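You operate a simulated robot arm through the tools that you are given. There is no shell and no other tool. Be economical: measure what you need, move in short steps, check, and stop when the job is done.

You are at the controls of a simulated robot arm. One attempt, no reset.

JOB
Look the green mat over under the bench lamp and lay it in the housing.
Fine: mat on the frame rest, lamp swung out and lit; lamp off and parked again.

It is judged by the outcome, as a careful person would: the job done as asked, and still so three seconds after it is handed in. It fails if anything else is knocked over, pushed out of place, dropped, spilled or broken.

ROBOT AND FRAMES
A 7-joint arm with a two-finger parallel gripper, fixed in place. Base frame: the origin is at the foot of the arm, x ahead of it, y to its left, z up; the work surface is at about z = 0.86. Lengths are in m, angles in degrees, forces in N, time in s.
With the tool pointing down near the work surface it reaches from about 0.36 to 0.78 m from the base axis. Its first joint turns from -166.0 to 166.0 degrees. Payload 3.91 kg.
The tool frame sits at the grasp point between the pads (the TCP): z along the fingers, y along the line on which they close. The tips reach 0.03 m beyond it. The gripper opens to 0.11 m. The fingers are 0.02 m wide and 0.01 m thick; the gripper's body (0.048 by 0.112 m) begins 0.055 m behind the TCP.
Orientation is told as [roll, pitch, yaw] about the base's x, y, z axes, in that order, counted from this pose: with the fingers straight down and closing along the base's y, the tool's x points along the base's -x, its y along +y and its z along -z.

CONTROLS
- The arm moves only by the tool send_rows. Its argument "series" is a list that holds one entry, the list of rows, each a list of 7 numbers: the shift along the tool's x, y, z in m, then the turn, a rotation vector about the tool's x, y, z in degrees, then the opening in per cent of the stroke, from 0 (shut) to 100 (fully open). In form: [[[tx, ty, tz, wx, wy, wz, fingers], ...]]. A call has 1 to 12 rows; each row shifts and turns the commanded pose from where the row before left it, along the tool's axes as they then stand. A row lasts 0.2 s, in which the tool goes at most 0.05 m and 8.6 degrees; a call with a longer step from one row to the next is refused whole, and so is a gripper value outside its range. A pose out of reach is approached as far as the arm can. The call stops where the force on the tool passes 40 N (or 10 N more than at its start, if that is more) or the arm is blocked; 0.2 s more then pass. The fingers move at their own pace (about 0.153 m/s each) and stop on an object; they squeeze with about 40 N. The grip force told is the motor's: it shows also when the fingers shut on nothing. Time passes only in rows, and 0.2 s behind the last, so rows that do not move let the fingers close. The reply holds the time, the measured pose of the TCP, the force on the tool along the base axes, the opening and the grip force, in the units named above and with some noise.
- Cameras (640 x 400 px; columns grow to the right, rows downward): "scene" is fixed at [0.0482, 0.4994, 1.6001]; the picture's right is [-0.56, -0.83, 0.00], its down [-0.49, 0.33, -0.81] and it looks along [0.67, -0.45, -0.58] (base axes); focal length 316 px, centre (320, 200). "wrist" rides on the gripper at [0.077, 0.007, -0.114] in the tool frame; the picture's right is [-0.09, 1.00, 0.00], its down [-0.80, -0.07, -0.59] and it looks along [-0.59, -0.05, 0.80] (tool axes); focal length 270 px, centre (320, 200). There is no depth. A picture from a camera that has moved, and an enlarged one, comes with that camera's place and axes in the base frame and with its lens.
- snapshot(camera): a new picture of that camera. No time passes.
- lift_body(by): slides the trunk up (or, below 0, down) by that many m; the arm rides with it, the base frame stays. It gives what a move gives, with no picture.
- close_up(camera, box): a new picture of the part [left, top, right, bottom] of that camera's present view, enlarged. No time passes.
- finish_job(): hands the job in; it is judged then, once.

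Go step by step. Nothing tells you positions but the pictures and the camera data: compare them with the known pose of the tool, close in by small moves and look again before you grip or let go. The budget is 120 turns and 76 pictures, counting those below and the enlarged ones. Unless the task says otherwise, let go and move clear before handing in, and close with one line.

The tools are called by a JSON object that holds its "method" and its "body". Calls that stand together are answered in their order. send_rows: Moves the arm, as the interface text tells. Its arguments: {"type":"object","properties":{"series":{"type":"array"}},"required":["series"]} The other tools are called the same way: lift_body (by) slides the trunk up or down; snapshot (camera) takes a picture; close_up (camera, box) takes an enlarged picture of a part of a camera's view; finish_job () hands the job in.

At the start:

```text
time_s: 0.0
tcp_pos: [0.4118, 0.0025, 1.3852]
ee_rot: [0.0, 0.0, 0.0]
wrist_force: [0.4, 0.1, -0.4]
width: 0.11
grasp_force: 0.1
trunk travel left (down, up): [-0.575, 0.035]
```

scene: 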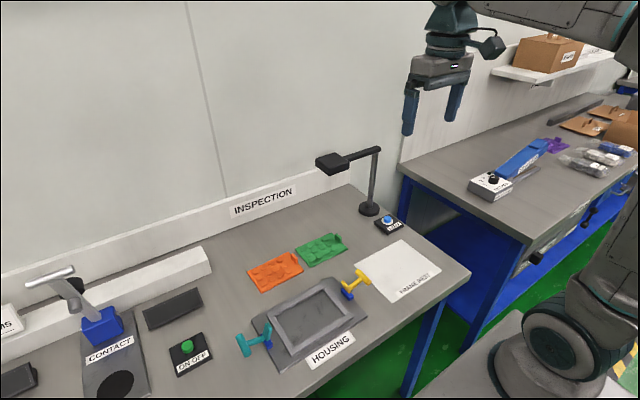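
wrist: 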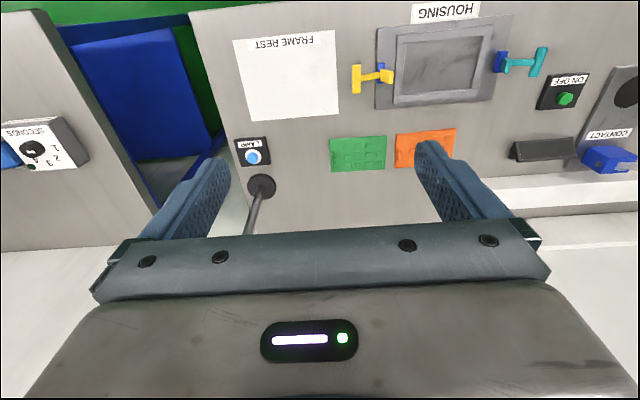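

I see a bench with the green and orange mats, a housing with two clamps, a frame rest, and a lamp with its button. I'll look closer at the details before moving.

{"method": "close_up", "body": {"camera": "scene", "box": [230, 220, 450, 370]}}

{"method": "close_up", "body": {"camera": "scene", "box": [300, 130, 440, 260]}}

{"method": "close_up", "body": {"camera": "wrist", "box": [220, 0, 560, 210]}}

```text
2.67 times, centred on (340, 295) of scene
camera zoom: at [0.0482, 0.4994, 1.6001], right [-0.56, -0.83, 0.0], down [-0.49, 0.33, -0.81], along [0.67, -0.45, -0.58], focal length 842 px, centre (267, -53)
```

zoom: 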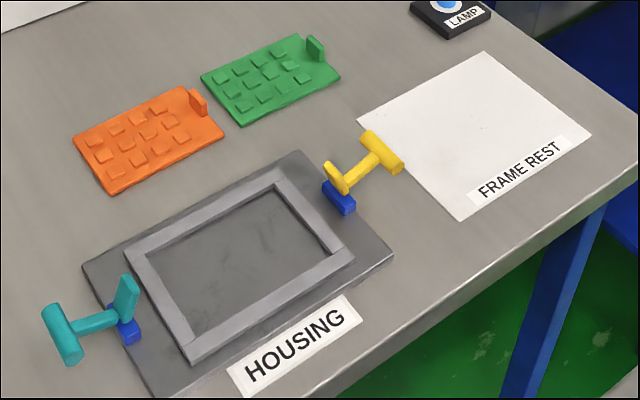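

```text
3.08 times, centred on (370, 195) of scene
camera zoom: at [0.0482, 0.4994, 1.6001], right [-0.56, -0.83, 0.0], down [-0.49, 0.33, -0.81], along [0.67, -0.45, -0.58], focal length 971 px, centre (166, 215)
```

zoom: 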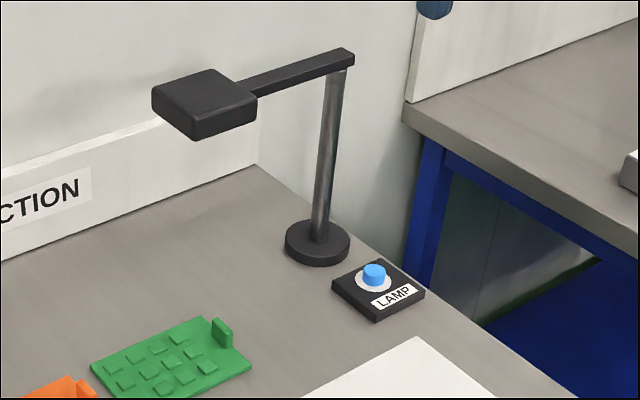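

```text
1.88 times, centred on (390, 105) of wrist
camera zoom: at [0.3346, 0.0088, 1.4993], right [0.09, 1.0, 0.0], down [0.8, -0.07, 0.59], along [0.59, -0.05, -0.8], focal length 509 px, centre (188, 379)
```

zoom: 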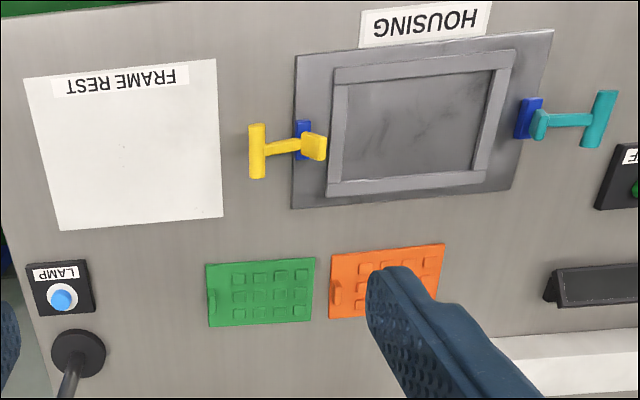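

The housing is near (0.46, 0.25), the frame rest near (0.46, -0.07), the green mat near (0.66, 0.08), and the lamp post near (0.745, -0.20) with its head parked toward +y at z of about 1.12. I'll lower the trunk and move left to look at the housing.

{"method": "lift_body", "body": {"by": -0.2}}

{"method": "send_rows", "body": {"series": [[[0, 0.045, 0, 0, 0, 0, 100], [0, 0.045, 0, 0, 0, 0, 100], [0, 0.045, 0, 0, 0, 0, 100], [0, 0.045, 0, 0, 0, 0, 100], [0, 0.03, 0, 0, 0, 0, 100]]]}}

{"method": "snapshot", "body": {"camera": "wrist"}}

```text
time_s: 2.2
tcp_pos: [0.4126, 0.0027, 1.1861]
ee_rot: [0.0, 0.0, 0.0]
wrist_force: [0.8, 0.6, 0.2]
width: 0.1099
grasp_force: 0.1
trunk travel left (down, up): [-0.375, 0.235]
```

```text
time_s: 3.4
tcp_pos: [0.4097, 0.2141, 1.1838]
ee_rot: [-0.1, 0.0, -0.2]
wrist_force: [-0.7, 0.7, -0.8]
width: 0.11
grasp_force: 0.0
trunk travel left (down, up): [-0.375, 0.235]
```

```text
70 pictures are left
camera wrist: at [0.3327, 0.2201, 1.2981], right [0.09, 1.0, 0.0], down [0.8, -0.07, 0.59], along [0.59, -0.05, -0.8], focal length 270 px, centre (320, 200)
```

wrist: 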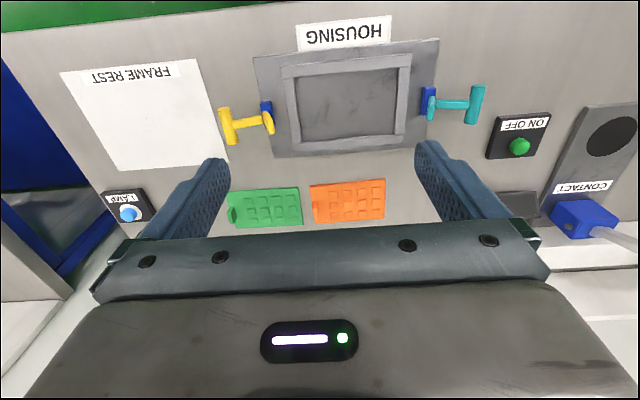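

{"method": "close_up", "body": {"camera": "wrist", "box": [200, 10, 500, 170]}}

{"method": "close_up", "body": {"camera": "wrist", "box": [220, 170, 400, 240]}}

{"method": "close_up", "body": {"camera": "scene", "box": [230, 260, 390, 370]}}

```text
2.13 times, centred on (350, 90) of wrist
camera zoom: at [0.3327, 0.2201, 1.2981], right [0.09, 1.0, 0.0], down [0.8, -0.07, 0.59], along [0.59, -0.05, -0.8], focal length 577 px, centre (256, 435)
```

zoom: 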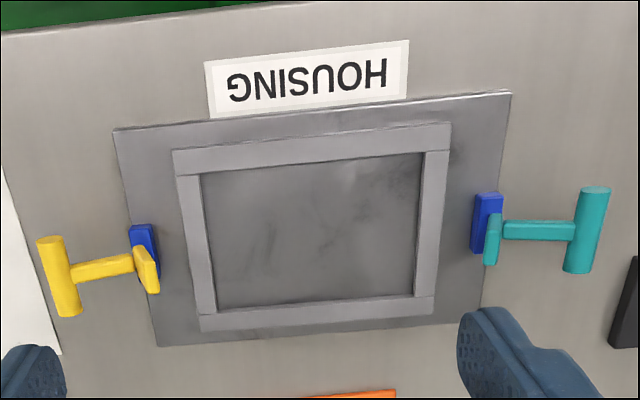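

```text
3.56 times, centred on (310, 205) of wrist
camera zoom: at [0.3327, 0.2201, 1.2981], right [0.09, 1.0, 0.0], down [0.8, -0.07, 0.59], along [0.59, -0.05, -0.8], focal length 961 px, centre (356, 182)
```

zoom: 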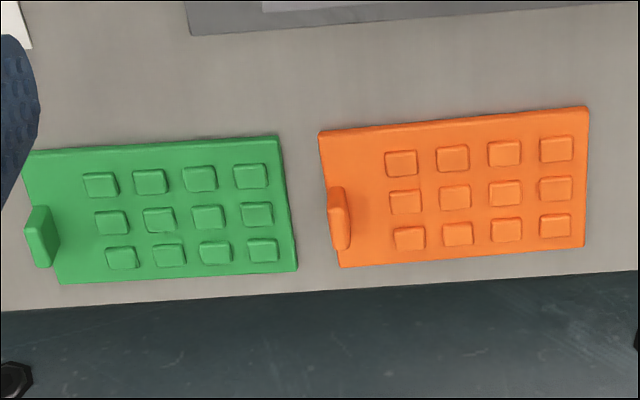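

```text
3.64 times, centred on (310, 315) of scene
camera zoom: at [0.0482, 0.4994, 1.6001], right [-0.56, -0.83, 0.0], down [-0.49, 0.33, -0.81], along [0.67, -0.45, -0.58], focal length 1148 px, centre (356, -218)
```

zoom: 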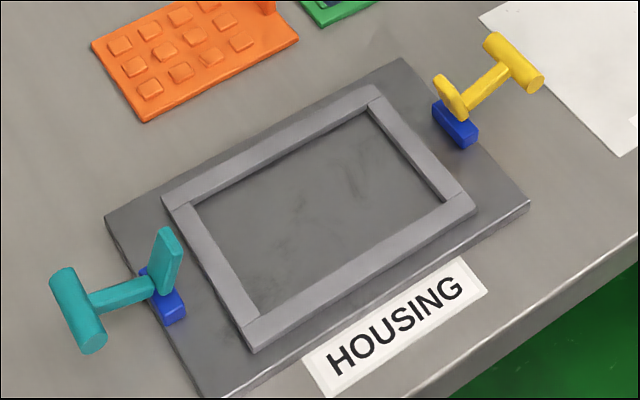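

Both clamps stand open and the housing has a fixed raised rim, with the opening about x 0.416–0.512, y 0.174–0.326. The green mat's upright tab is near (0.66, 0.015) and thin along y, so I'll lower the trunk and approach it with the hand tilted toward the base, away from the lamp head.

{"method": "send_rows", "body": {"series": [[[0, -0.045, 0, 0, -4, 0, 100], [0, -0.045, 0, 0, -4, 0, 100], [0, -0.045, 0, 0, -4, 0, 100], [0, -0.045, 0, 0, 0, 0, 100], [-0.04, -0.02, 0, 0, 0, 0, 100], [-0.04, 0, 0.0, 0, 0, 0, 100], [-0.04, 0, 0, 0, 0, 0, 60]]]}}

{"method": "lift_body", "body": {"by": -0.18}}

{"method": "snapshot", "body": {"camera": "wrist"}}

{"method": "snapshot", "body": {"camera": "scene"}}

```text
time_s: 5.0
tcp_pos: [0.5268, 0.0097, 1.2105]
ee_rot: [0.1, -12.0, 0.0]
wrist_force: [0.4, 0.4, 0.2]
width: 0.0662
grasp_force: 0.0
trunk travel left (down, up): [-0.375, 0.235]
```

```text
time_s: 7.0
tcp_pos: [0.5285, 0.01, 1.0301]
ee_rot: [0.0, -11.9, 0.1]
wrist_force: [-0.4, 0.3, 0.2]
width: 0.0658
grasp_force: 0.1
trunk travel left (down, up): [-0.195, 0.415]
```

```text
66 pictures are left
camera wrist: at [0.4286, 0.0161, 1.1262], right [0.09, 1.0, 0.02], down [0.66, -0.07, 0.75], along [0.75, -0.05, -0.66], focal length 270 px, centre (320, 200)
```

wrist: 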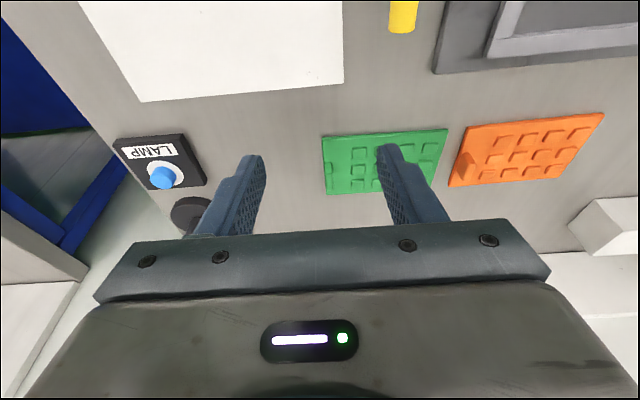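

```text
65 pictures are left
```

scene: 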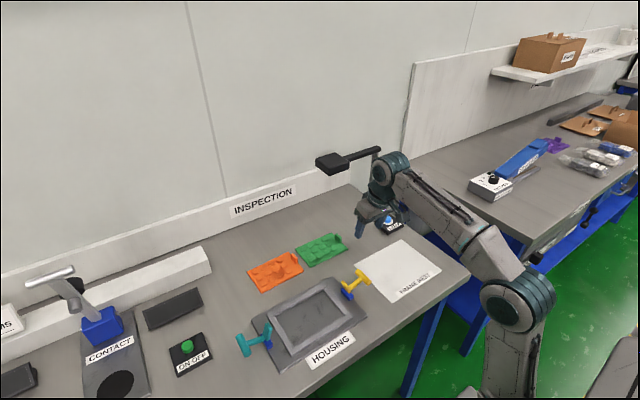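

The arm is low over the bench and clear of the lamp. I'll zoom in on the tab to place it precisely.

{"method": "close_up", "body": {"camera": "wrist", "box": [300, 110, 460, 210]}}

{"method": "close_up", "body": {"camera": "scene", "box": [240, 200, 440, 325]}}

```text
4.00 times, centred on (380, 160) of wrist
camera zoom: at [0.4286, 0.0161, 1.1262], right [0.09, 1.0, 0.02], down [0.66, -0.07, 0.75], along [0.75, -0.05, -0.66], focal length 1081 px, centre (80, 360)
```

zoom: 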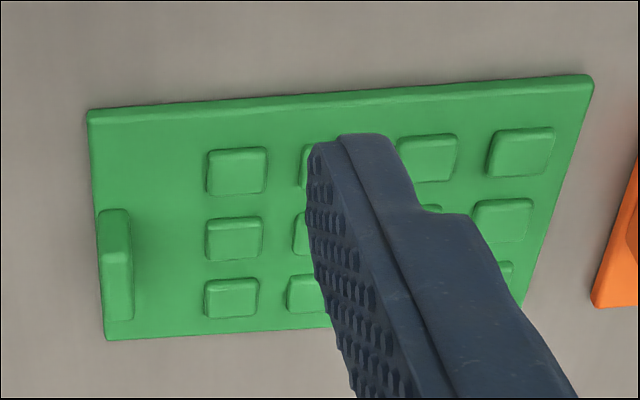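

```text
3.20 times, centred on (340, 262) of scene
camera zoom: at [0.0482, 0.4994, 1.6001], right [-0.56, -0.83, 0.0], down [-0.49, 0.33, -0.81], along [0.67, -0.45, -0.58], focal length 1010 px, centre (256, 0)
```

zoom: 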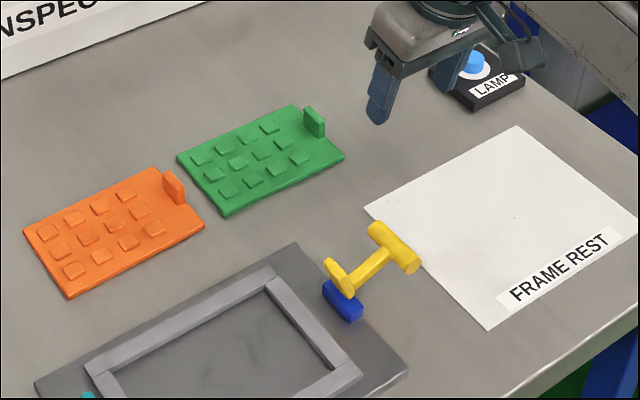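

The tab is about (0.665, 0.0135), roughly 9 mm thick with its top near z 0.89. I'll hover just above it and check.

{"method": "send_rows", "body": {"series": [[[-0.0276, 0.001, 0.0263, 0, 0, 0, 45], [-0.0276, 0.001, 0.0263, 0, 0, 0, 45], [-0.0276, 0.001, 0.0263, 0, 0, 0, 45], [-0.0276, 0.0005, 0.0263, 0, 0, 0, 45], [0, 0, 0, 0, 0, 0, 45]]]}}

{"method": "snapshot", "body": {"camera": "wrist"}}

{"method": "close_up", "body": {"camera": "scene", "box": [240, 130, 440, 280]}}

```text
time_s: 8.2
tcp_pos: [0.6604, 0.0135, 0.9523]
ee_rot: [0.0, -12.0, 0.0]
wrist_force: [0.5, 0.6, 0.5]
width: 0.0496
grasp_force: 0.1
trunk travel left (down, up): [-0.195, 0.415]
```

```text
62 pictures are left
camera wrist: at [0.5601, 0.0192, 1.0472], right [0.09, 1.0, 0.02], down [0.66, -0.07, 0.75], along [0.75, -0.05, -0.66], focal length 270 px, centre (320, 200)
```

wrist: 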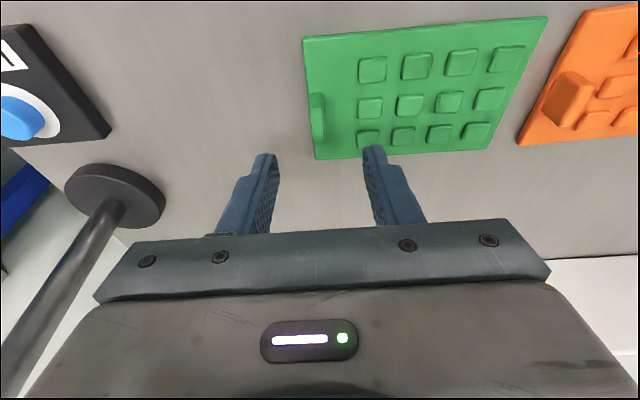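

```text
2.67 times, centred on (340, 205) of scene
camera zoom: at [0.0482, 0.4994, 1.6001], right [-0.56, -0.83, 0.0], down [-0.49, 0.33, -0.81], along [0.67, -0.45, -0.58], focal length 842 px, centre (267, 187)
```

zoom: 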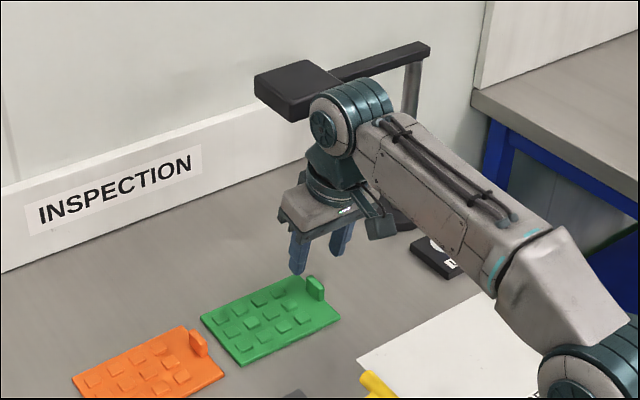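

The fingers line up with the tab, which I take to be at y ≈ 0.0125, x ≈ 0.665. I'll go straight down until the tips are just above the mat.

{"method": "send_rows", "body": {"series": [[[0.0035, 0, 0.0165, 0, 0, 0, 45], [0.0035, -0.0005, 0.0165, 0, 0, 0, 45], [0.0031, 0, 0.0145, 0, 0, 0, 45], [0, 0, 0, 0, 0, 0, 45]]]}}

{"method": "snapshot", "body": {"camera": "wrist"}}

{"method": "close_up", "body": {"camera": "scene", "box": [280, 140, 400, 280]}}

```text
time_s: 9.2
tcp_pos: [0.6589, 0.013, 0.9026]
ee_rot: [0.0, -12.0, 0.0]
wrist_force: [0.5, -0.1, 1.7]
width: 0.0497
grasp_force: 0.1
trunk travel left (down, up): [-0.195, 0.415]
```

```text
60 pictures are left
camera wrist: at [0.5593, 0.0188, 0.9984], right [0.09, 1.0, 0.02], down [0.66, -0.07, 0.75], along [0.75, -0.05, -0.66], focal length 270 px, centre (320, 200)
```

wrist: 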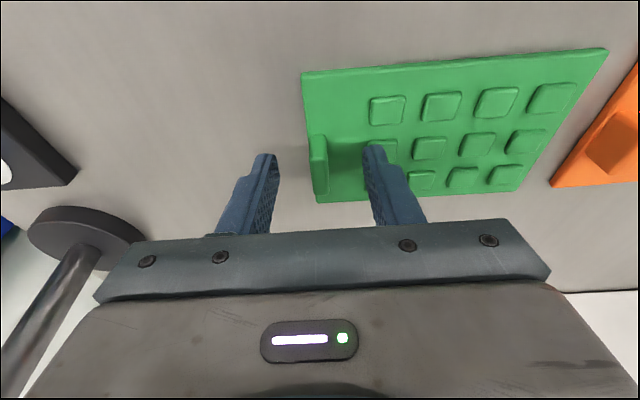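

```text
2.86 times, centred on (340, 210) of scene
camera zoom: at [0.0482, 0.4994, 1.6001], right [-0.56, -0.83, 0.0], down [-0.49, 0.33, -0.81], along [0.67, -0.45, -0.58], focal length 902 px, centre (263, 171)
```

zoom: 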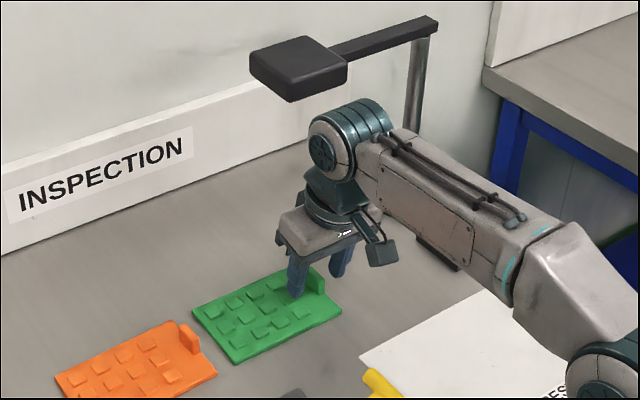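

The tab is between the fingers with no contact yet. I'll close on it and check.

{"method": "send_rows", "body": {"series": [[[0, 0, 0, 0, 0, 0, 15], [0, 0, 0, 0, 0, 0, 0], [0, 0, 0, 0, 0, 0, 0]]]}}

{"method": "snapshot", "body": {"camera": "wrist"}}

```text
time_s: 10.0
tcp_pos: [0.6586, 0.0137, 0.9021]
ee_rot: [0.0, -12.1, -0.1]
wrist_force: [0.3, 0.5, 0.3]
width: 0.0092
grasp_force: 39.8
trunk travel left (down, up): [-0.195, 0.415]
```

```text
58 pictures are left
camera wrist: at [0.5595, 0.0187, 0.9982], right [0.09, 1.0, 0.02], down [0.66, -0.07, 0.75], along [0.75, -0.05, -0.66], focal length 270 px, centre (320, 200)
```

wrist: 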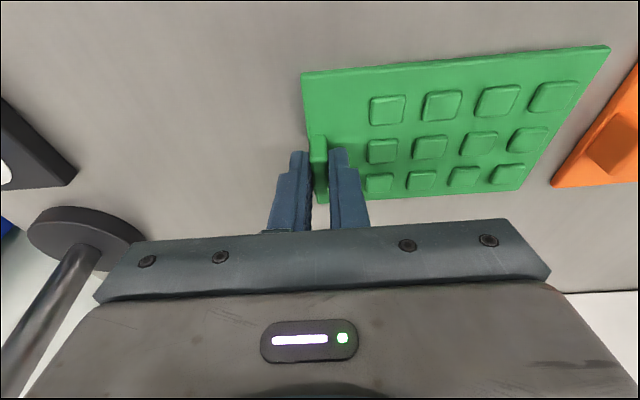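

The tab is held at 9 mm. I'll lift a little and check that the mat hangs steady.

{"method": "send_rows", "body": {"series": [[[-0.003, 0, -0.0147, 0, 0, 0, 0], [-0.0042, 0, -0.0196, 0, 0, 0, 0], [-0.0042, 0, -0.0196, 0, 0, 0, 0], [0, 0, 0, 0, 0, 0, 0]]]}}

{"method": "snapshot", "body": {"camera": "wrist"}}

{"method": "close_up", "body": {"camera": "scene", "box": [240, 130, 440, 280]}}

```text
time_s: 11.0
tcp_pos: [0.657, 0.0136, 0.9575]
ee_rot: [-0.1, -12.0, 0.0]
wrist_force: [0.5, -0.3, -1.7]
width: 0.0094
grasp_force: 39.7
trunk travel left (down, up): [-0.195, 0.415]
```

```text
57 pictures are left
camera wrist: at [0.5577, 0.0192, 1.0534], right [0.09, 1.0, 0.02], down [0.66, -0.07, 0.75], along [0.75, -0.05, -0.66], focal length 270 px, centre (320, 200)
```

wrist: 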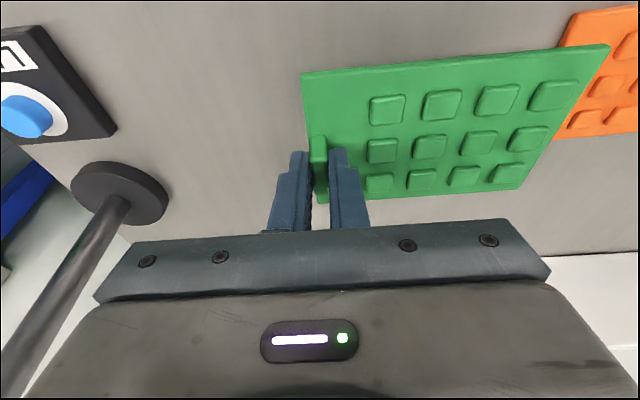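

```text
2.67 times, centred on (340, 205) of scene
camera zoom: at [0.0482, 0.4994, 1.6001], right [-0.56, -0.83, 0.0], down [-0.49, 0.33, -0.81], along [0.67, -0.45, -0.58], focal length 842 px, centre (267, 187)
```

zoom: 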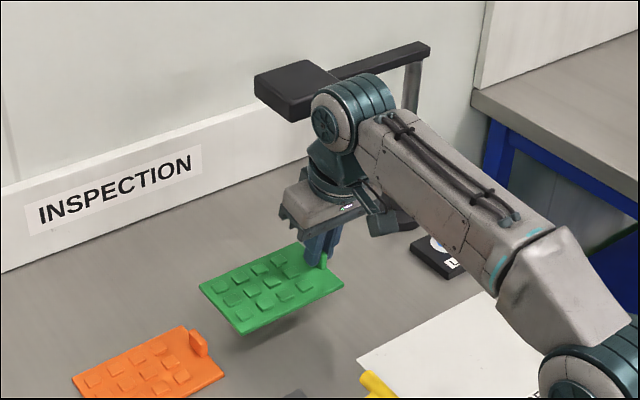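

The mat is rigid and level in the grip. I'll carry it to hover over the frame rest.

{"method": "send_rows", "body": {"series": [[[0.0154, 0, -0.0238, 0, 0, 0, 0], [0.0154, 0, -0.0238, 0, 0, 0, 0], [0.0299, -0.0307, -0.0064, 0, 0, 0, 0], [0.0299, -0.0307, -0.0064, 0, 0, 0, 0], [0.0299, -0.0307, -0.0064, 0, 0, 0, 0], [0.0299, -0.0307, -0.0064, 0, 0, 0, 0], [0.0299, -0.0307, -0.0064, 0, 0, 0, 0], [0, 0, 0, 0, 0, 0, 0]]]}}

{"method": "snapshot", "body": {"camera": "wrist"}}

{"method": "snapshot", "body": {"camera": "scene"}}

```text
time_s: 12.8
tcp_pos: [0.4649, -0.1428, 0.9985]
ee_rot: [0.1, -12.0, 0.0]
wrist_force: [-0.7, -0.8, -1.0]
width: 0.009
grasp_force: 39.9
trunk travel left (down, up): [-0.195, 0.415]
```

```text
55 pictures are left
camera wrist: at [0.365, -0.1365, 1.0933], right [0.09, 1.0, 0.02], down [0.66, -0.07, 0.75], along [0.75, -0.05, -0.66], focal length 270 px, centre (320, 200)
```

wrist: 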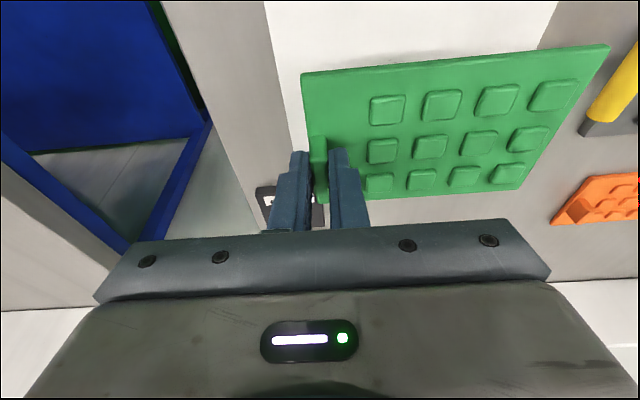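

```text
54 pictures are left
```

scene: 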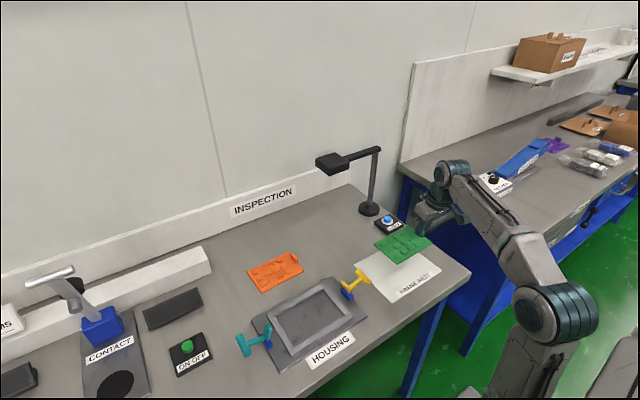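

It hovers over the frame rest. I'll lower it gently to just above the sheet's surface.

{"method": "send_rows", "body": {"series": [[[0.0062, 0, 0.0292, 0, 0, 0, 0], [0.0062, 0, 0.0292, 0, 0, 0, 0], [0.0062, 0, 0.0292, 0, 0, 0, 0], [0.0006, 0, 0.0029, 0, 0, 0, 0], [0, 0, 0, 0, 0, 0, 0]]]}}

{"method": "close_up", "body": {"camera": "scene", "box": [330, 200, 470, 310]}}

```text
time_s: 14.0
tcp_pos: [0.4637, -0.1404, 0.9039]
ee_rot: [0.1, -12.0, 0.0]
wrist_force: [-0.5, 0.4, -1.1]
width: 0.0093
grasp_force: 40.0
trunk travel left (down, up): [-0.195, 0.415]
```

```text
3.64 times, centred on (400, 255) of scene
camera zoom: at [0.0482, 0.4994, 1.6001], right [-0.56, -0.83, 0.0], down [-0.49, 0.33, -0.81], along [0.67, -0.45, -0.58], focal length 1148 px, centre (29, 0)
```

zoom: 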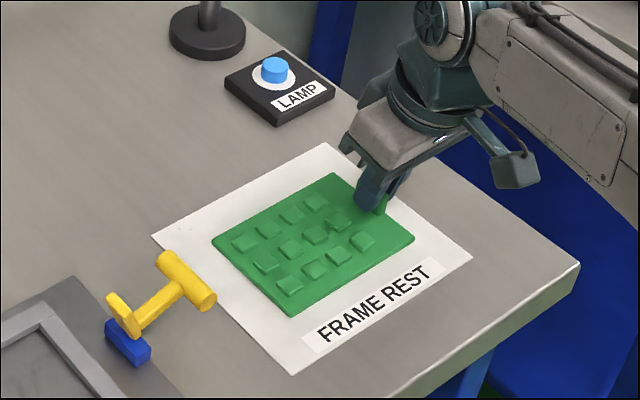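

The mat lies within the white sheet and is all but touching. I'll lower 2 mm and let go with a small opening.

{"method": "send_rows", "body": {"series": [[[0.0003, 0, 0.0012, 0, 0, 0, 0], [0.0002, 0, 0.0008, 0, 0, 0, 0], [0, 0, 0, 0, 0, 0, 0]]]}}

{"method": "send_rows", "body": {"series": [[[0, 0, 0, 0, 0, 0, 20], [0, 0, 0, 0, 0, 0, 35], [0, 0, 0, 0, 0, 0, 35], [-0.0035, 0, -0.0165, 0, 0, 0, 35], [-0.007, 0, -0.033, 0, 0, 0, 35], [-0.007, 0, -0.033, 0, 0, 0, 35], [0, 0, 0, 0, 0, 0, 35]]]}}

{"method": "snapshot", "body": {"camera": "wrist"}}

{"method": "close_up", "body": {"camera": "scene", "box": [330, 130, 470, 310]}}

```text
time_s: 14.8
tcp_pos: [0.4648, -0.1412, 0.9046]
ee_rot: [0.0, -12.2, 0.0]
wrist_force: [2.6, -3.5, 22.1]
width: 0.0094
grasp_force: 40.1
trunk travel left (down, up): [-0.195, 0.415]
```

```text
time_s: 16.4
tcp_pos: [0.4647, -0.1384, 0.9875]
ee_rot: [0.0, -12.0, -0.1]
wrist_force: [0.0, 0.5, 0.1]
width: 0.0388
grasp_force: 0.1
trunk travel left (down, up): [-0.195, 0.415]
```

```text
52 pictures are left
camera wrist: at [0.3657, -0.1327, 1.0832], right [0.09, 1.0, 0.02], down [0.66, -0.07, 0.75], along [0.75, -0.05, -0.66], focal length 270 px, centre (320, 200)
```

wrist: 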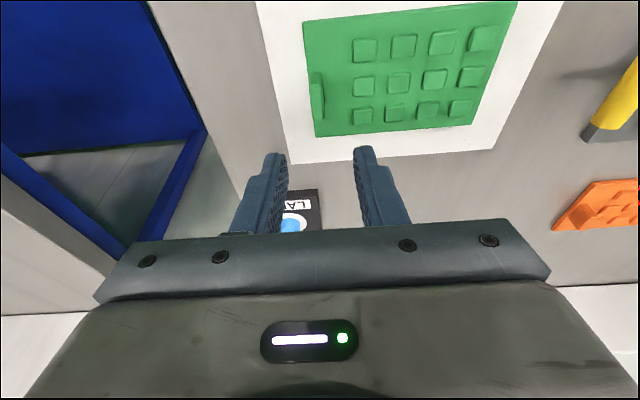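

```text
2.22 times, centred on (400, 220) of scene
camera zoom: at [0.0482, 0.4994, 1.6001], right [-0.56, -0.83, 0.0], down [-0.49, 0.33, -0.81], along [0.67, -0.45, -0.58], focal length 701 px, centre (142, 156)
```

zoom: 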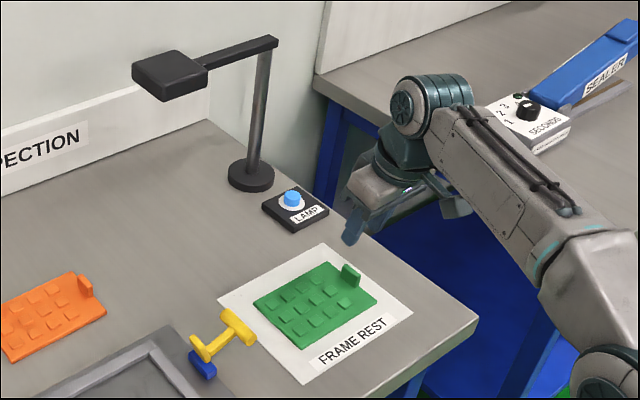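

The mat rests squarely on the frame rest. With the lamp still parked the button at about (0.632, -0.184) is easy to reach, so I'll light the lamp first and then swing it out. I'm moving above the button with closed fingers.

{"method": "send_rows", "body": {"series": [[[-0.0394, -0.0114, 0.0084, 0, 0, 0, 0], [-0.0394, -0.0114, 0.0084, 0, 0, 0, 0], [-0.0394, -0.0114, 0.0084, 0, 0, 0, 0], [-0.0394, -0.0114, 0.0084, 0, 0, 0, 0], [0.004, 0, 0.0196, 0, 0, 0, 0], [0, 0, 0, 0, 0, 0, 0]]]}}

{"method": "snapshot", "body": {"camera": "wrist"}}

{"method": "close_up", "body": {"camera": "scene", "box": [330, 130, 470, 270]}}

```text
time_s: 17.8
tcp_pos: [0.6242, -0.1847, 0.9648]
ee_rot: [0.0, -12.0, 0.0]
wrist_force: [-0.7, 0.4, 0.6]
width: 0.0001
grasp_force: 37.4
trunk travel left (down, up): [-0.195, 0.415]
```

```text
50 pictures are left
camera wrist: at [0.5256, -0.1789, 1.0614], right [0.09, 1.0, 0.02], down [0.66, -0.07, 0.75], along [0.75, -0.05, -0.66], focal length 270 px, centre (320, 200)
```

wrist: 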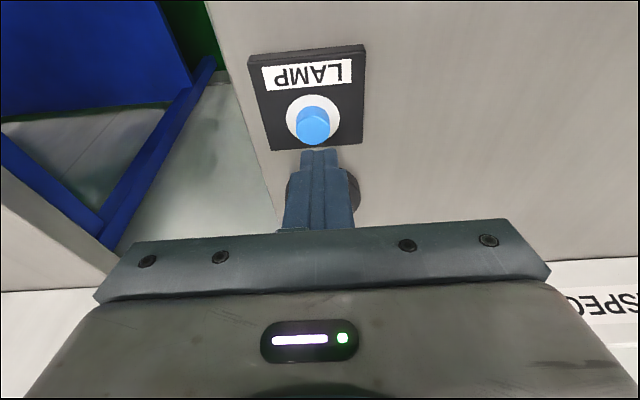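

```text
2.86 times, centred on (400, 200) of scene
camera zoom: at [0.0482, 0.4994, 1.6001], right [-0.56, -0.83, 0.0], down [-0.49, 0.33, -0.81], along [0.67, -0.45, -0.58], focal length 902 px, centre (91, 200)
```

zoom: 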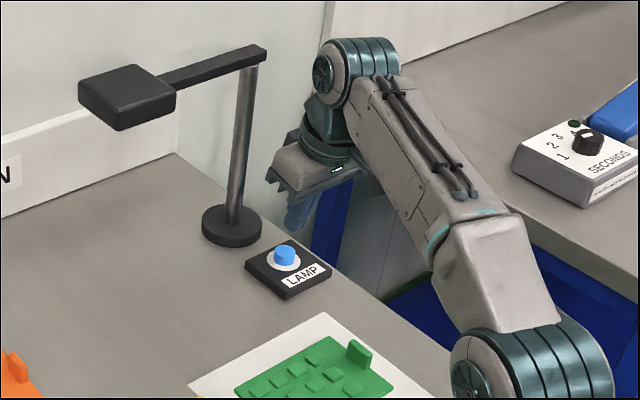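

The button top is near (0.637, -0.188) from the close camera. I'll adjust slightly and descend in small steps.

{"method": "send_rows", "body": {"series": [[[-0.006, -0.003, 0.001, 0, 0, 0, 0], [0.002, 0, 0.0098, 0, 0, 0, 0], [0.002, 0, 0.0098, 0, 0, 0, 0], [0.002, 0, 0.0098, 0, 0, 0, 0], [0, 0, 0, 0, 0, 0, 0]]]}}

{"method": "close_up", "body": {"camera": "scene", "box": [360, 170, 440, 250]}}

{"method": "snapshot", "body": {"camera": "wrist"}}

```text
time_s: 19.0
tcp_pos: [0.6319, -0.1879, 0.937]
ee_rot: [0.0, -12.0, 0.0]
wrist_force: [0.0, -0.9, -0.2]
width: 0.0
grasp_force: 37.8
trunk travel left (down, up): [-0.195, 0.415]
```

```text
5.00 times, centred on (400, 210) of scene
camera zoom: at [0.0482, 0.4994, 1.6001], right [-0.56, -0.83, 0.0], down [-0.49, 0.33, -0.81], along [0.67, -0.45, -0.58], focal length 1578 px, centre (-80, 150)
```

zoom: 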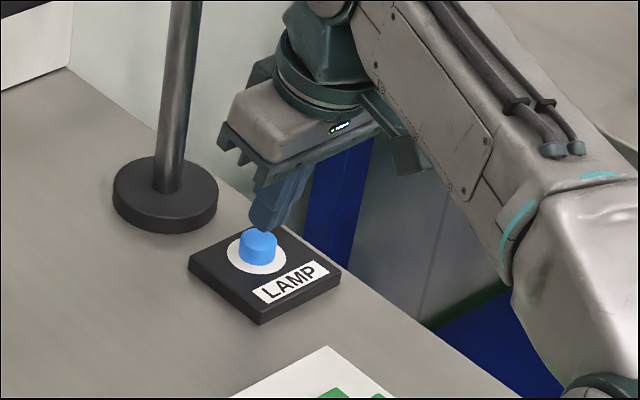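

```text
47 pictures are left
camera wrist: at [0.5323, -0.1827, 1.0327], right [0.09, 1.0, 0.02], down [0.66, -0.07, 0.75], along [0.75, -0.05, -0.66], focal length 270 px, centre (320, 200)
```

wrist: 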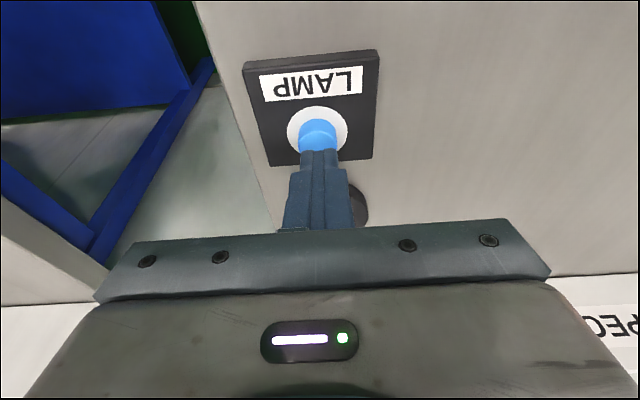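

The tips are just above the button. I'll press down in small steps until contact shows.

{"method": "send_rows", "body": {"series": [[[0.004, 0, 0.0044, 0, 0, 0, 0], [0.001, 0, 0.0049, 0, 0, 0, 0], [0.0006, 0, 0.0029, 0, 0, 0, 0], [0.0004, 0, 0.002, 0, 0, 0, 0]]]}}

{"method": "snapshot", "body": {"camera": "scene"}}

```text
time_s: 20.0
tcp_pos: [0.6283, -0.1894, 0.9215]
ee_rot: [0.0, -12.0, -0.1]
wrist_force: [0.6, 0.3, -0.1]
width: 0.0
grasp_force: 38.4
trunk travel left (down, up): [-0.195, 0.415]
```

```text
46 pictures are left
```

scene: 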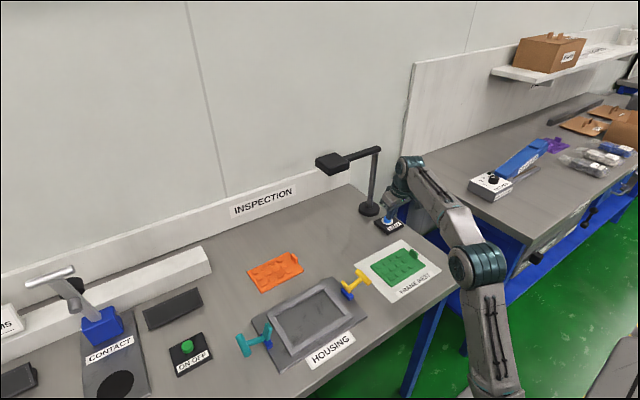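

{"method": "close_up", "body": {"camera": "scene", "box": [360, 180, 430, 250]}}

{"method": "close_up", "body": {"camera": "wrist", "box": [220, 20, 420, 240]}}

```text
5.71 times, centred on (395, 215) of scene
camera zoom: at [0.0482, 0.4994, 1.6001], right [-0.56, -0.83, 0.0], down [-0.49, 0.33, -0.81], along [0.67, -0.45, -0.58], focal length 1803 px, centre (-109, 114)
```

zoom: 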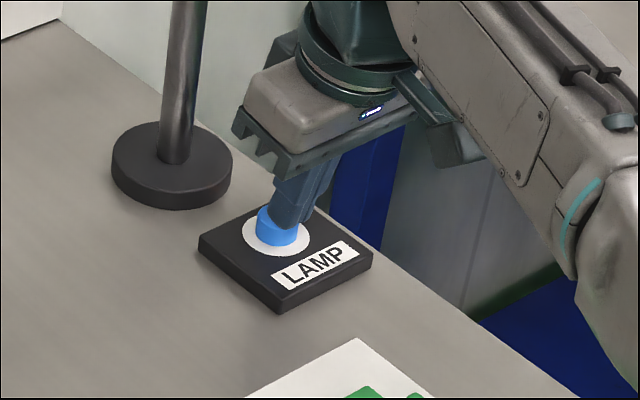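

```text
1.82 times, centred on (320, 130) of wrist
camera zoom: at [0.5294, -0.1831, 1.0175], right [0.09, 1.0, 0.02], down [0.66, -0.07, 0.75], along [0.75, -0.05, -0.66], focal length 491 px, centre (320, 327)
```

zoom: 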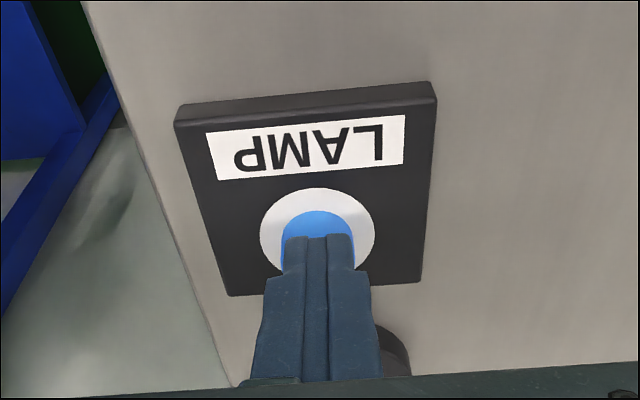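

Still no contact force; the button sits a little further in +x. I'll shift 3 mm and continue pressing.

{"method": "send_rows", "body": {"series": [[[-0.0025, 0, 0.0025, 0, 0, 0, 0], [0.0004, 0, 0.002, 0, 0, 0, 0], [0.0004, 0, 0.002, 0, 0, 0, 0], [0.0004, 0, 0.002, 0, 0, 0, 0]]]}}

{"method": "close_up", "body": {"camera": "scene", "box": [310, 130, 450, 270]}}

```text
time_s: 21.0
tcp_pos: [0.6322, -0.1893, 0.9161]
ee_rot: [-0.1, -12.1, 0.0]
wrist_force: [1.0, -0.6, 7.6]
width: 0.0
grasp_force: 37.9
trunk travel left (down, up): [-0.195, 0.415]
```

```text
2.86 times, centred on (380, 200) of scene
camera zoom: at [0.0482, 0.4994, 1.6001], right [-0.56, -0.83, 0.0], down [-0.49, 0.33, -0.81], along [0.67, -0.45, -0.58], focal length 902 px, centre (149, 200)
```

zoom: 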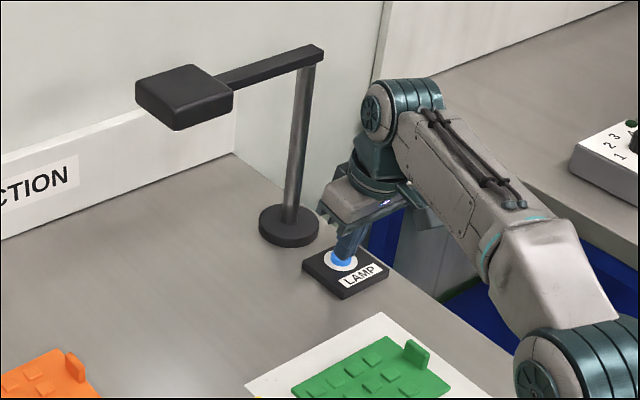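

Contact at 7.6 N. I'll press a few mm further, then back off and look whether the lamp is lit.

{"method": "send_rows", "body": {"series": [[[0.0004, 0, 0.002, 0, 0, 0, 0], [0.0004, 0, 0.002, 0, 0, 0, 0]]]}}

{"method": "close_up", "body": {"camera": "scene", "box": [250, 130, 450, 290]}}

```text
time_s: 21.6
tcp_pos: [0.6312, -0.1895, 0.913]
ee_rot: [-0.2, -12.2, -0.1]
wrist_force: [4.3, -1.5, 18.6]
width: 0.0
grasp_force: 37.8
trunk travel left (down, up): [-0.195, 0.415]
```

```text
2.50 times, centred on (350, 210) of scene
camera zoom: at [0.0482, 0.4994, 1.6001], right [-0.56, -0.83, 0.0], down [-0.49, 0.33, -0.81], along [0.67, -0.45, -0.58], focal length 789 px, centre (245, 175)
```

zoom: 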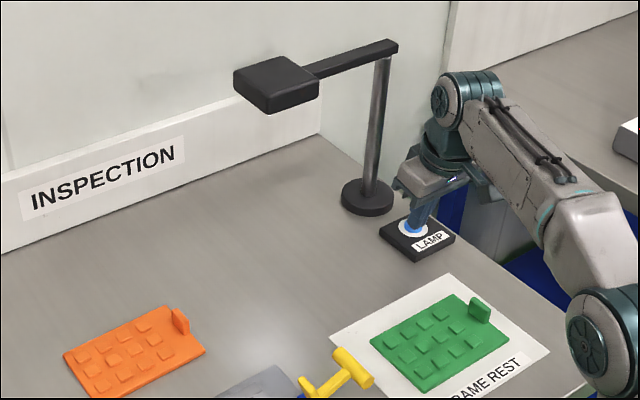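

A bright sheen has appeared on the bench and mat, so the lamp seems lit. I'll back off and verify.

{"method": "send_rows", "body": {"series": [[[-0.0042, 0, -0.0196, 0, 0, 0, 0], [-0.0062, 0, -0.0292, 0, 0, 0, 0], [-0.0062, 0, -0.0292, 0, 0, 0, 0], [0, 0, 0, 0, 0, 0, 0]]]}}

{"method": "snapshot", "body": {"camera": "scene"}}

{"method": "close_up", "body": {"camera": "scene", "box": [300, 130, 440, 240]}}

```text
time_s: 22.6
tcp_pos: [0.6327, -0.188, 0.9902]
ee_rot: [0.0, -11.9, -0.1]
wrist_force: [0.4, 0.4, 0.3]
width: 0.0
grasp_force: 37.6
trunk travel left (down, up): [-0.195, 0.415]
```

```text
41 pictures are left
```

scene: 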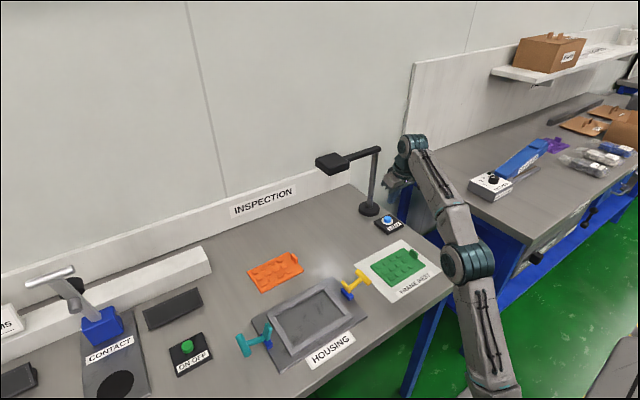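

```text
3.64 times, centred on (370, 185) of scene
camera zoom: at [0.0482, 0.4994, 1.6001], right [-0.56, -0.83, 0.0], down [-0.49, 0.33, -0.81], along [0.67, -0.45, -0.58], focal length 1148 px, centre (138, 254)
```

zoom: 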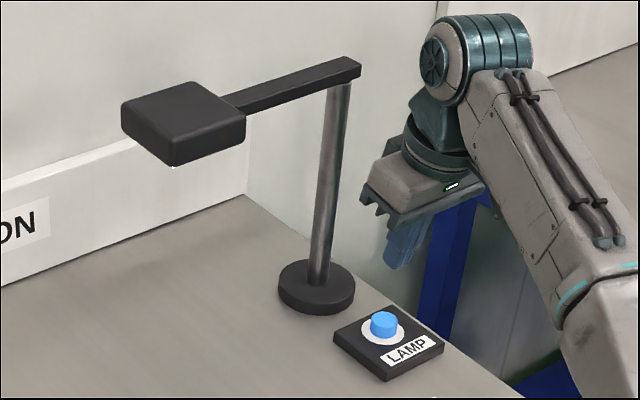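

The lamp is lit: there is a bright spot at the head's underside and a sheen on the bench. Next I'll rise above lamp height, straighten the tool, and look at the head from above to plan a grip.

{"method": "lift_body", "body": {"by": 0.33}}

{"method": "send_rows", "body": {"series": [[[0, 0.04, 0, 0, 4, 0, 50], [0, 0.04, 0, 0, 4, 0, 100], [0, 0.04, 0, 0, 4, 0, 100], [0, 0.038, 0, 0, 0, 0, 100], [0, 0, 0, 0, 0, 0, 100]]]}}

{"method": "snapshot", "body": {"camera": "wrist"}}

```text
time_s: 25.8
tcp_pos: [0.6322, -0.1877, 1.3209]
ee_rot: [0.1, -12.0, -0.1]
wrist_force: [-0.2, 0.5, 0.2]
width: 0.0004
grasp_force: 37.9
trunk travel left (down, up): [-0.525, 0.085]
```

```text
time_s: 27.0
tcp_pos: [0.6327, -0.0305, 1.3199]
ee_rot: [0.1, 0.0, -0.2]
wrist_force: [0.7, 1.2, 0.0]
width: 0.11
grasp_force: 0.0
trunk travel left (down, up): [-0.525, 0.085]
```

```text
39 pictures are left
camera wrist: at [0.5561, -0.0232, 1.4345], right [0.09, 1.0, 0.0], down [0.8, -0.07, 0.59], along [0.59, -0.05, -0.8], focal length 270 px, centre (320, 200)
```

wrist: 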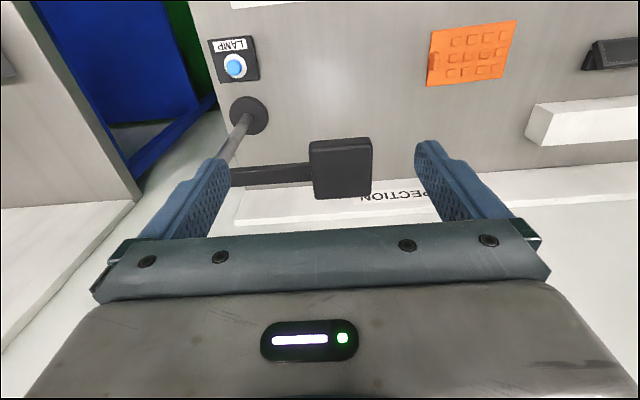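

From above the lamp head spans about x 0.70–0.775, y -0.047–0.029, with its top near z 1.138 and the pivot near (0.737, -0.188). I'll straddle the head's near edge, beside the bar, and first hover just above it.

{"method": "send_rows", "body": {"series": [[[-0.04, 0.011, 0, 0, 0, 0, 100], [-0.04, 0.0105, 0, 0, 0, 0, 100], [0, 0, 0.045, 0, 0, 0, 100], [0, 0, 0.045, 0, 0, 0, 100], [0, 0, 0.035, 0, 0, 0, 100], [0, 0, 0, 0, 0, 0, 100]]]}}

{"method": "snapshot", "body": {"camera": "wrist"}}

{"method": "close_up", "body": {"camera": "scene", "box": [280, 60, 440, 220]}}

```text
time_s: 28.4
tcp_pos: [0.6456, -0.0223, 1.1846]
ee_rot: [0.0, -0.1, 0.0]
wrist_force: [-0.4, 0.0, 0.3]
width: 0.1098
grasp_force: 0.0
out of reach, approached as far as the arm can: row 1, 2
trunk travel left (down, up): [-0.525, 0.085]
```

```text
38 pictures are left
camera wrist: at [0.5683, -0.0167, 1.2994], right [0.09, 1.0, 0.0], down [0.8, -0.07, 0.59], along [0.59, -0.05, -0.8], focal length 270 px, centre (320, 200)
```

wrist: 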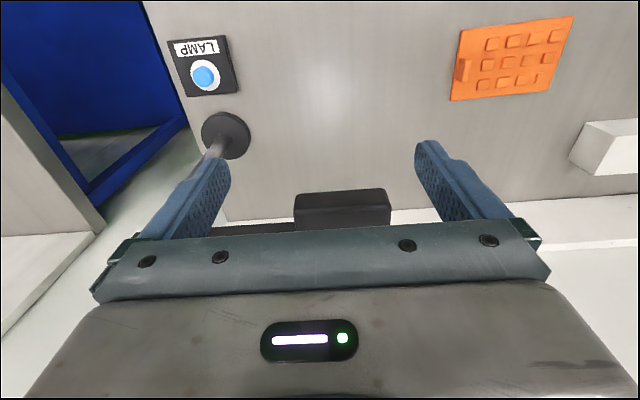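

```text
2.50 times, centred on (360, 140) of scene
camera zoom: at [0.0482, 0.4994, 1.6001], right [-0.56, -0.83, 0.0], down [-0.49, 0.33, -0.81], along [0.67, -0.45, -0.58], focal length 789 px, centre (220, 350)
```

zoom: 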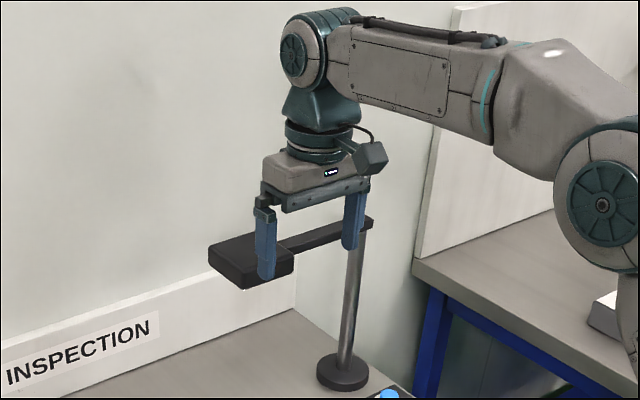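

The arm fell short at that height but not lower down. I'll raise the trunk a bit to gain reach and retry at the present height.

{"method": "lift_body", "body": {"by": 0.08}}

{"method": "send_rows", "body": {"series": [[[0, 0, 0.04, 0, 0, 0, 100], [0, 0, 0.036, 0, 0, 0, 100], [-0.02, 0.0045, 0, 0, 0, 0, 100], [-0.02, 0.0045, 0, 0, 0, 0, 100], [-0.027, 0.0045, 0, 0, 0, 0, 100], [0, 0, 0, 0, 0, 0, 100]]]}}

{"method": "snapshot", "body": {"camera": "wrist"}}

{"method": "close_up", "body": {"camera": "scene", "box": [280, 60, 440, 220]}}

```text
time_s: 29.6
tcp_pos: [0.6459, -0.0223, 1.2648]
ee_rot: [0.0, 0.0, 0.0]
wrist_force: [1.0, -0.4, 0.8]
width: 0.1099
grasp_force: 0.0
trunk travel left (down, up): [-0.605, 0.005]
```

```text
time_s: 31.0
tcp_pos: [0.7117, -0.0092, 1.1879]
ee_rot: [0.0, 0.0, 0.0]
wrist_force: [0.3, -1.0, -0.3]
width: 0.1101
grasp_force: 0.2
trunk travel left (down, up): [-0.605, 0.005]
```

```text
36 pictures are left
camera wrist: at [0.6351, -0.0028, 1.303], right [0.09, 1.0, 0.0], down [0.8, -0.07, 0.59], along [0.59, -0.05, -0.8], focal length 270 px, centre (320, 200)
```

wrist: 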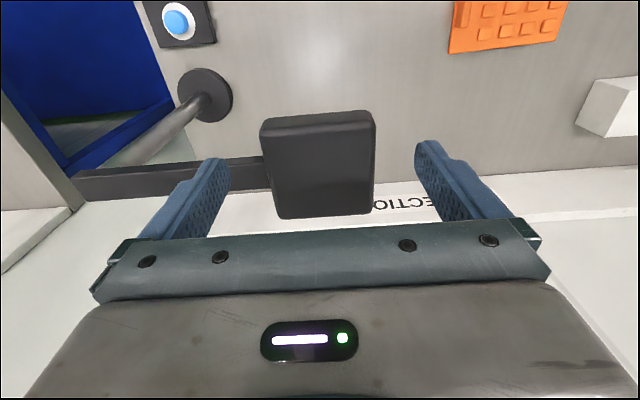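

```text
2.50 times, centred on (360, 140) of scene
camera zoom: at [0.0482, 0.4994, 1.6001], right [-0.56, -0.83, 0.0], down [-0.49, 0.33, -0.81], along [0.67, -0.45, -0.58], focal length 789 px, centre (220, 350)
```

zoom: 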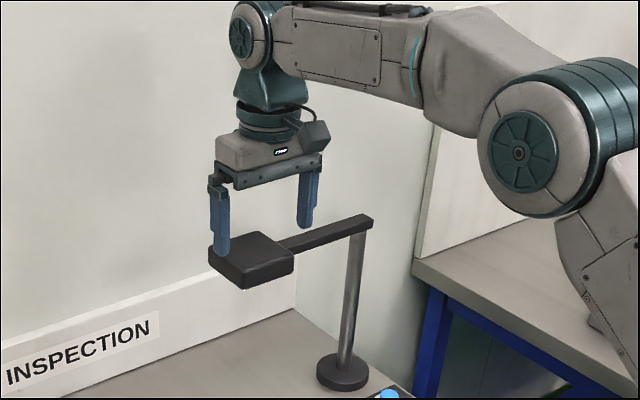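

The head is centred between the fingers. I'll shift 4 mm nearer to clear the bar, lower to z 1.118, and close.

{"method": "send_rows", "body": {"series": [[[0.004, 0, 0.02, 0, 0, 0, 100], [0, 0, 0.025, 0, 0, 0, 100], [0, 0, 0.025, 0, 0, 0, 100], [0, 0, 0, 0, 0, 0, 100]]]}}

{"method": "close_up", "body": {"camera": "scene", "box": [290, 70, 410, 200]}}

{"method": "snapshot", "body": {"camera": "wrist"}}

```text
time_s: 32.0
tcp_pos: [0.7086, -0.0094, 1.1187]
ee_rot: [0.0, 0.0, -0.1]
wrist_force: [-0.2, 0.1, 0.6]
width: 0.1102
grasp_force: 0.1
trunk travel left (down, up): [-0.605, 0.005]
```

```text
3.08 times, centred on (350, 135) of scene
camera zoom: at [0.0482, 0.4994, 1.6001], right [-0.56, -0.83, 0.0], down [-0.49, 0.33, -0.81], along [0.67, -0.45, -0.58], focal length 971 px, centre (228, 400)
```

zoom: 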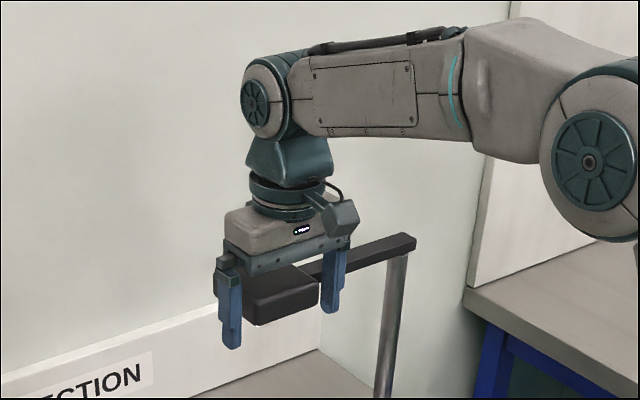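

```text
33 pictures are left
camera wrist: at [0.6317, -0.0029, 1.2331], right [0.09, 1.0, 0.0], down [0.8, -0.07, 0.59], along [0.59, -0.05, -0.8], focal length 270 px, centre (320, 200)
```

wrist: 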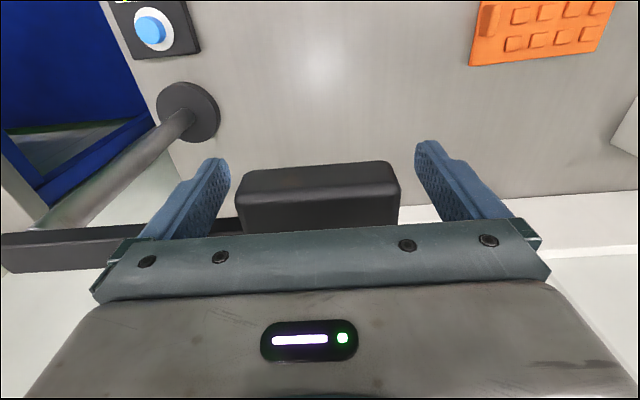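

The fingers straddle the head's near edge and clear the bar. I'll close on the head.

{"method": "send_rows", "body": {"series": [[[0, 0, 0, 0, 0, 0, 75], [0, 0, 0, 0, 0, 0, 50], [0, 0, 0, 0, 0, 0, 50]]]}}

```text
time_s: 32.8
tcp_pos: [0.7091, -0.0101, 1.1194]
ee_rot: [0.0, 0.1, -0.2]
wrist_force: [-0.2, -5.4, -2.8]
width: 0.0795
grasp_force: 44.9
trunk travel left (down, up): [-0.605, 0.005]
```

The head is gripped at 80 mm. I'll swing it about the pivot (0.737, -0.189), starting with 20 degrees to check for binding.

{"method": "send_rows", "body": {"series": [[[0.0155, -0.0031, 0, 0, 0, -5, 50], [0.0155, -0.0031, 0, 0, 0, -5, 50], [0.0155, -0.0031, 0, 0, 0, -5, 50], [0.0155, -0.0031, 0, 0, 0, -5, 50]]]}}

{"method": "close_up", "body": {"camera": "scene", "box": [260, 50, 460, 250]}}

```text
time_s: 33.8
tcp_pos: [0.6506, -0.0321, 1.1189]
ee_rot: [0.0, 0.1, 19.8]
wrist_force: [1.5, -12.0, -5.0]
width: 0.08
grasp_force: 45.8
trunk travel left (down, up): [-0.605, 0.005]
```

```text
2.00 times, centred on (360, 150) of scene
camera zoom: at [0.0482, 0.4994, 1.6001], right [-0.56, -0.83, 0.0], down [-0.49, 0.33, -0.81], along [0.67, -0.45, -0.58], focal length 631 px, centre (240, 300)
```

zoom: 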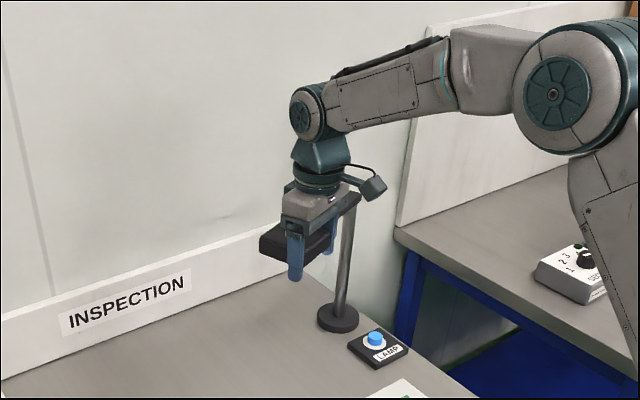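

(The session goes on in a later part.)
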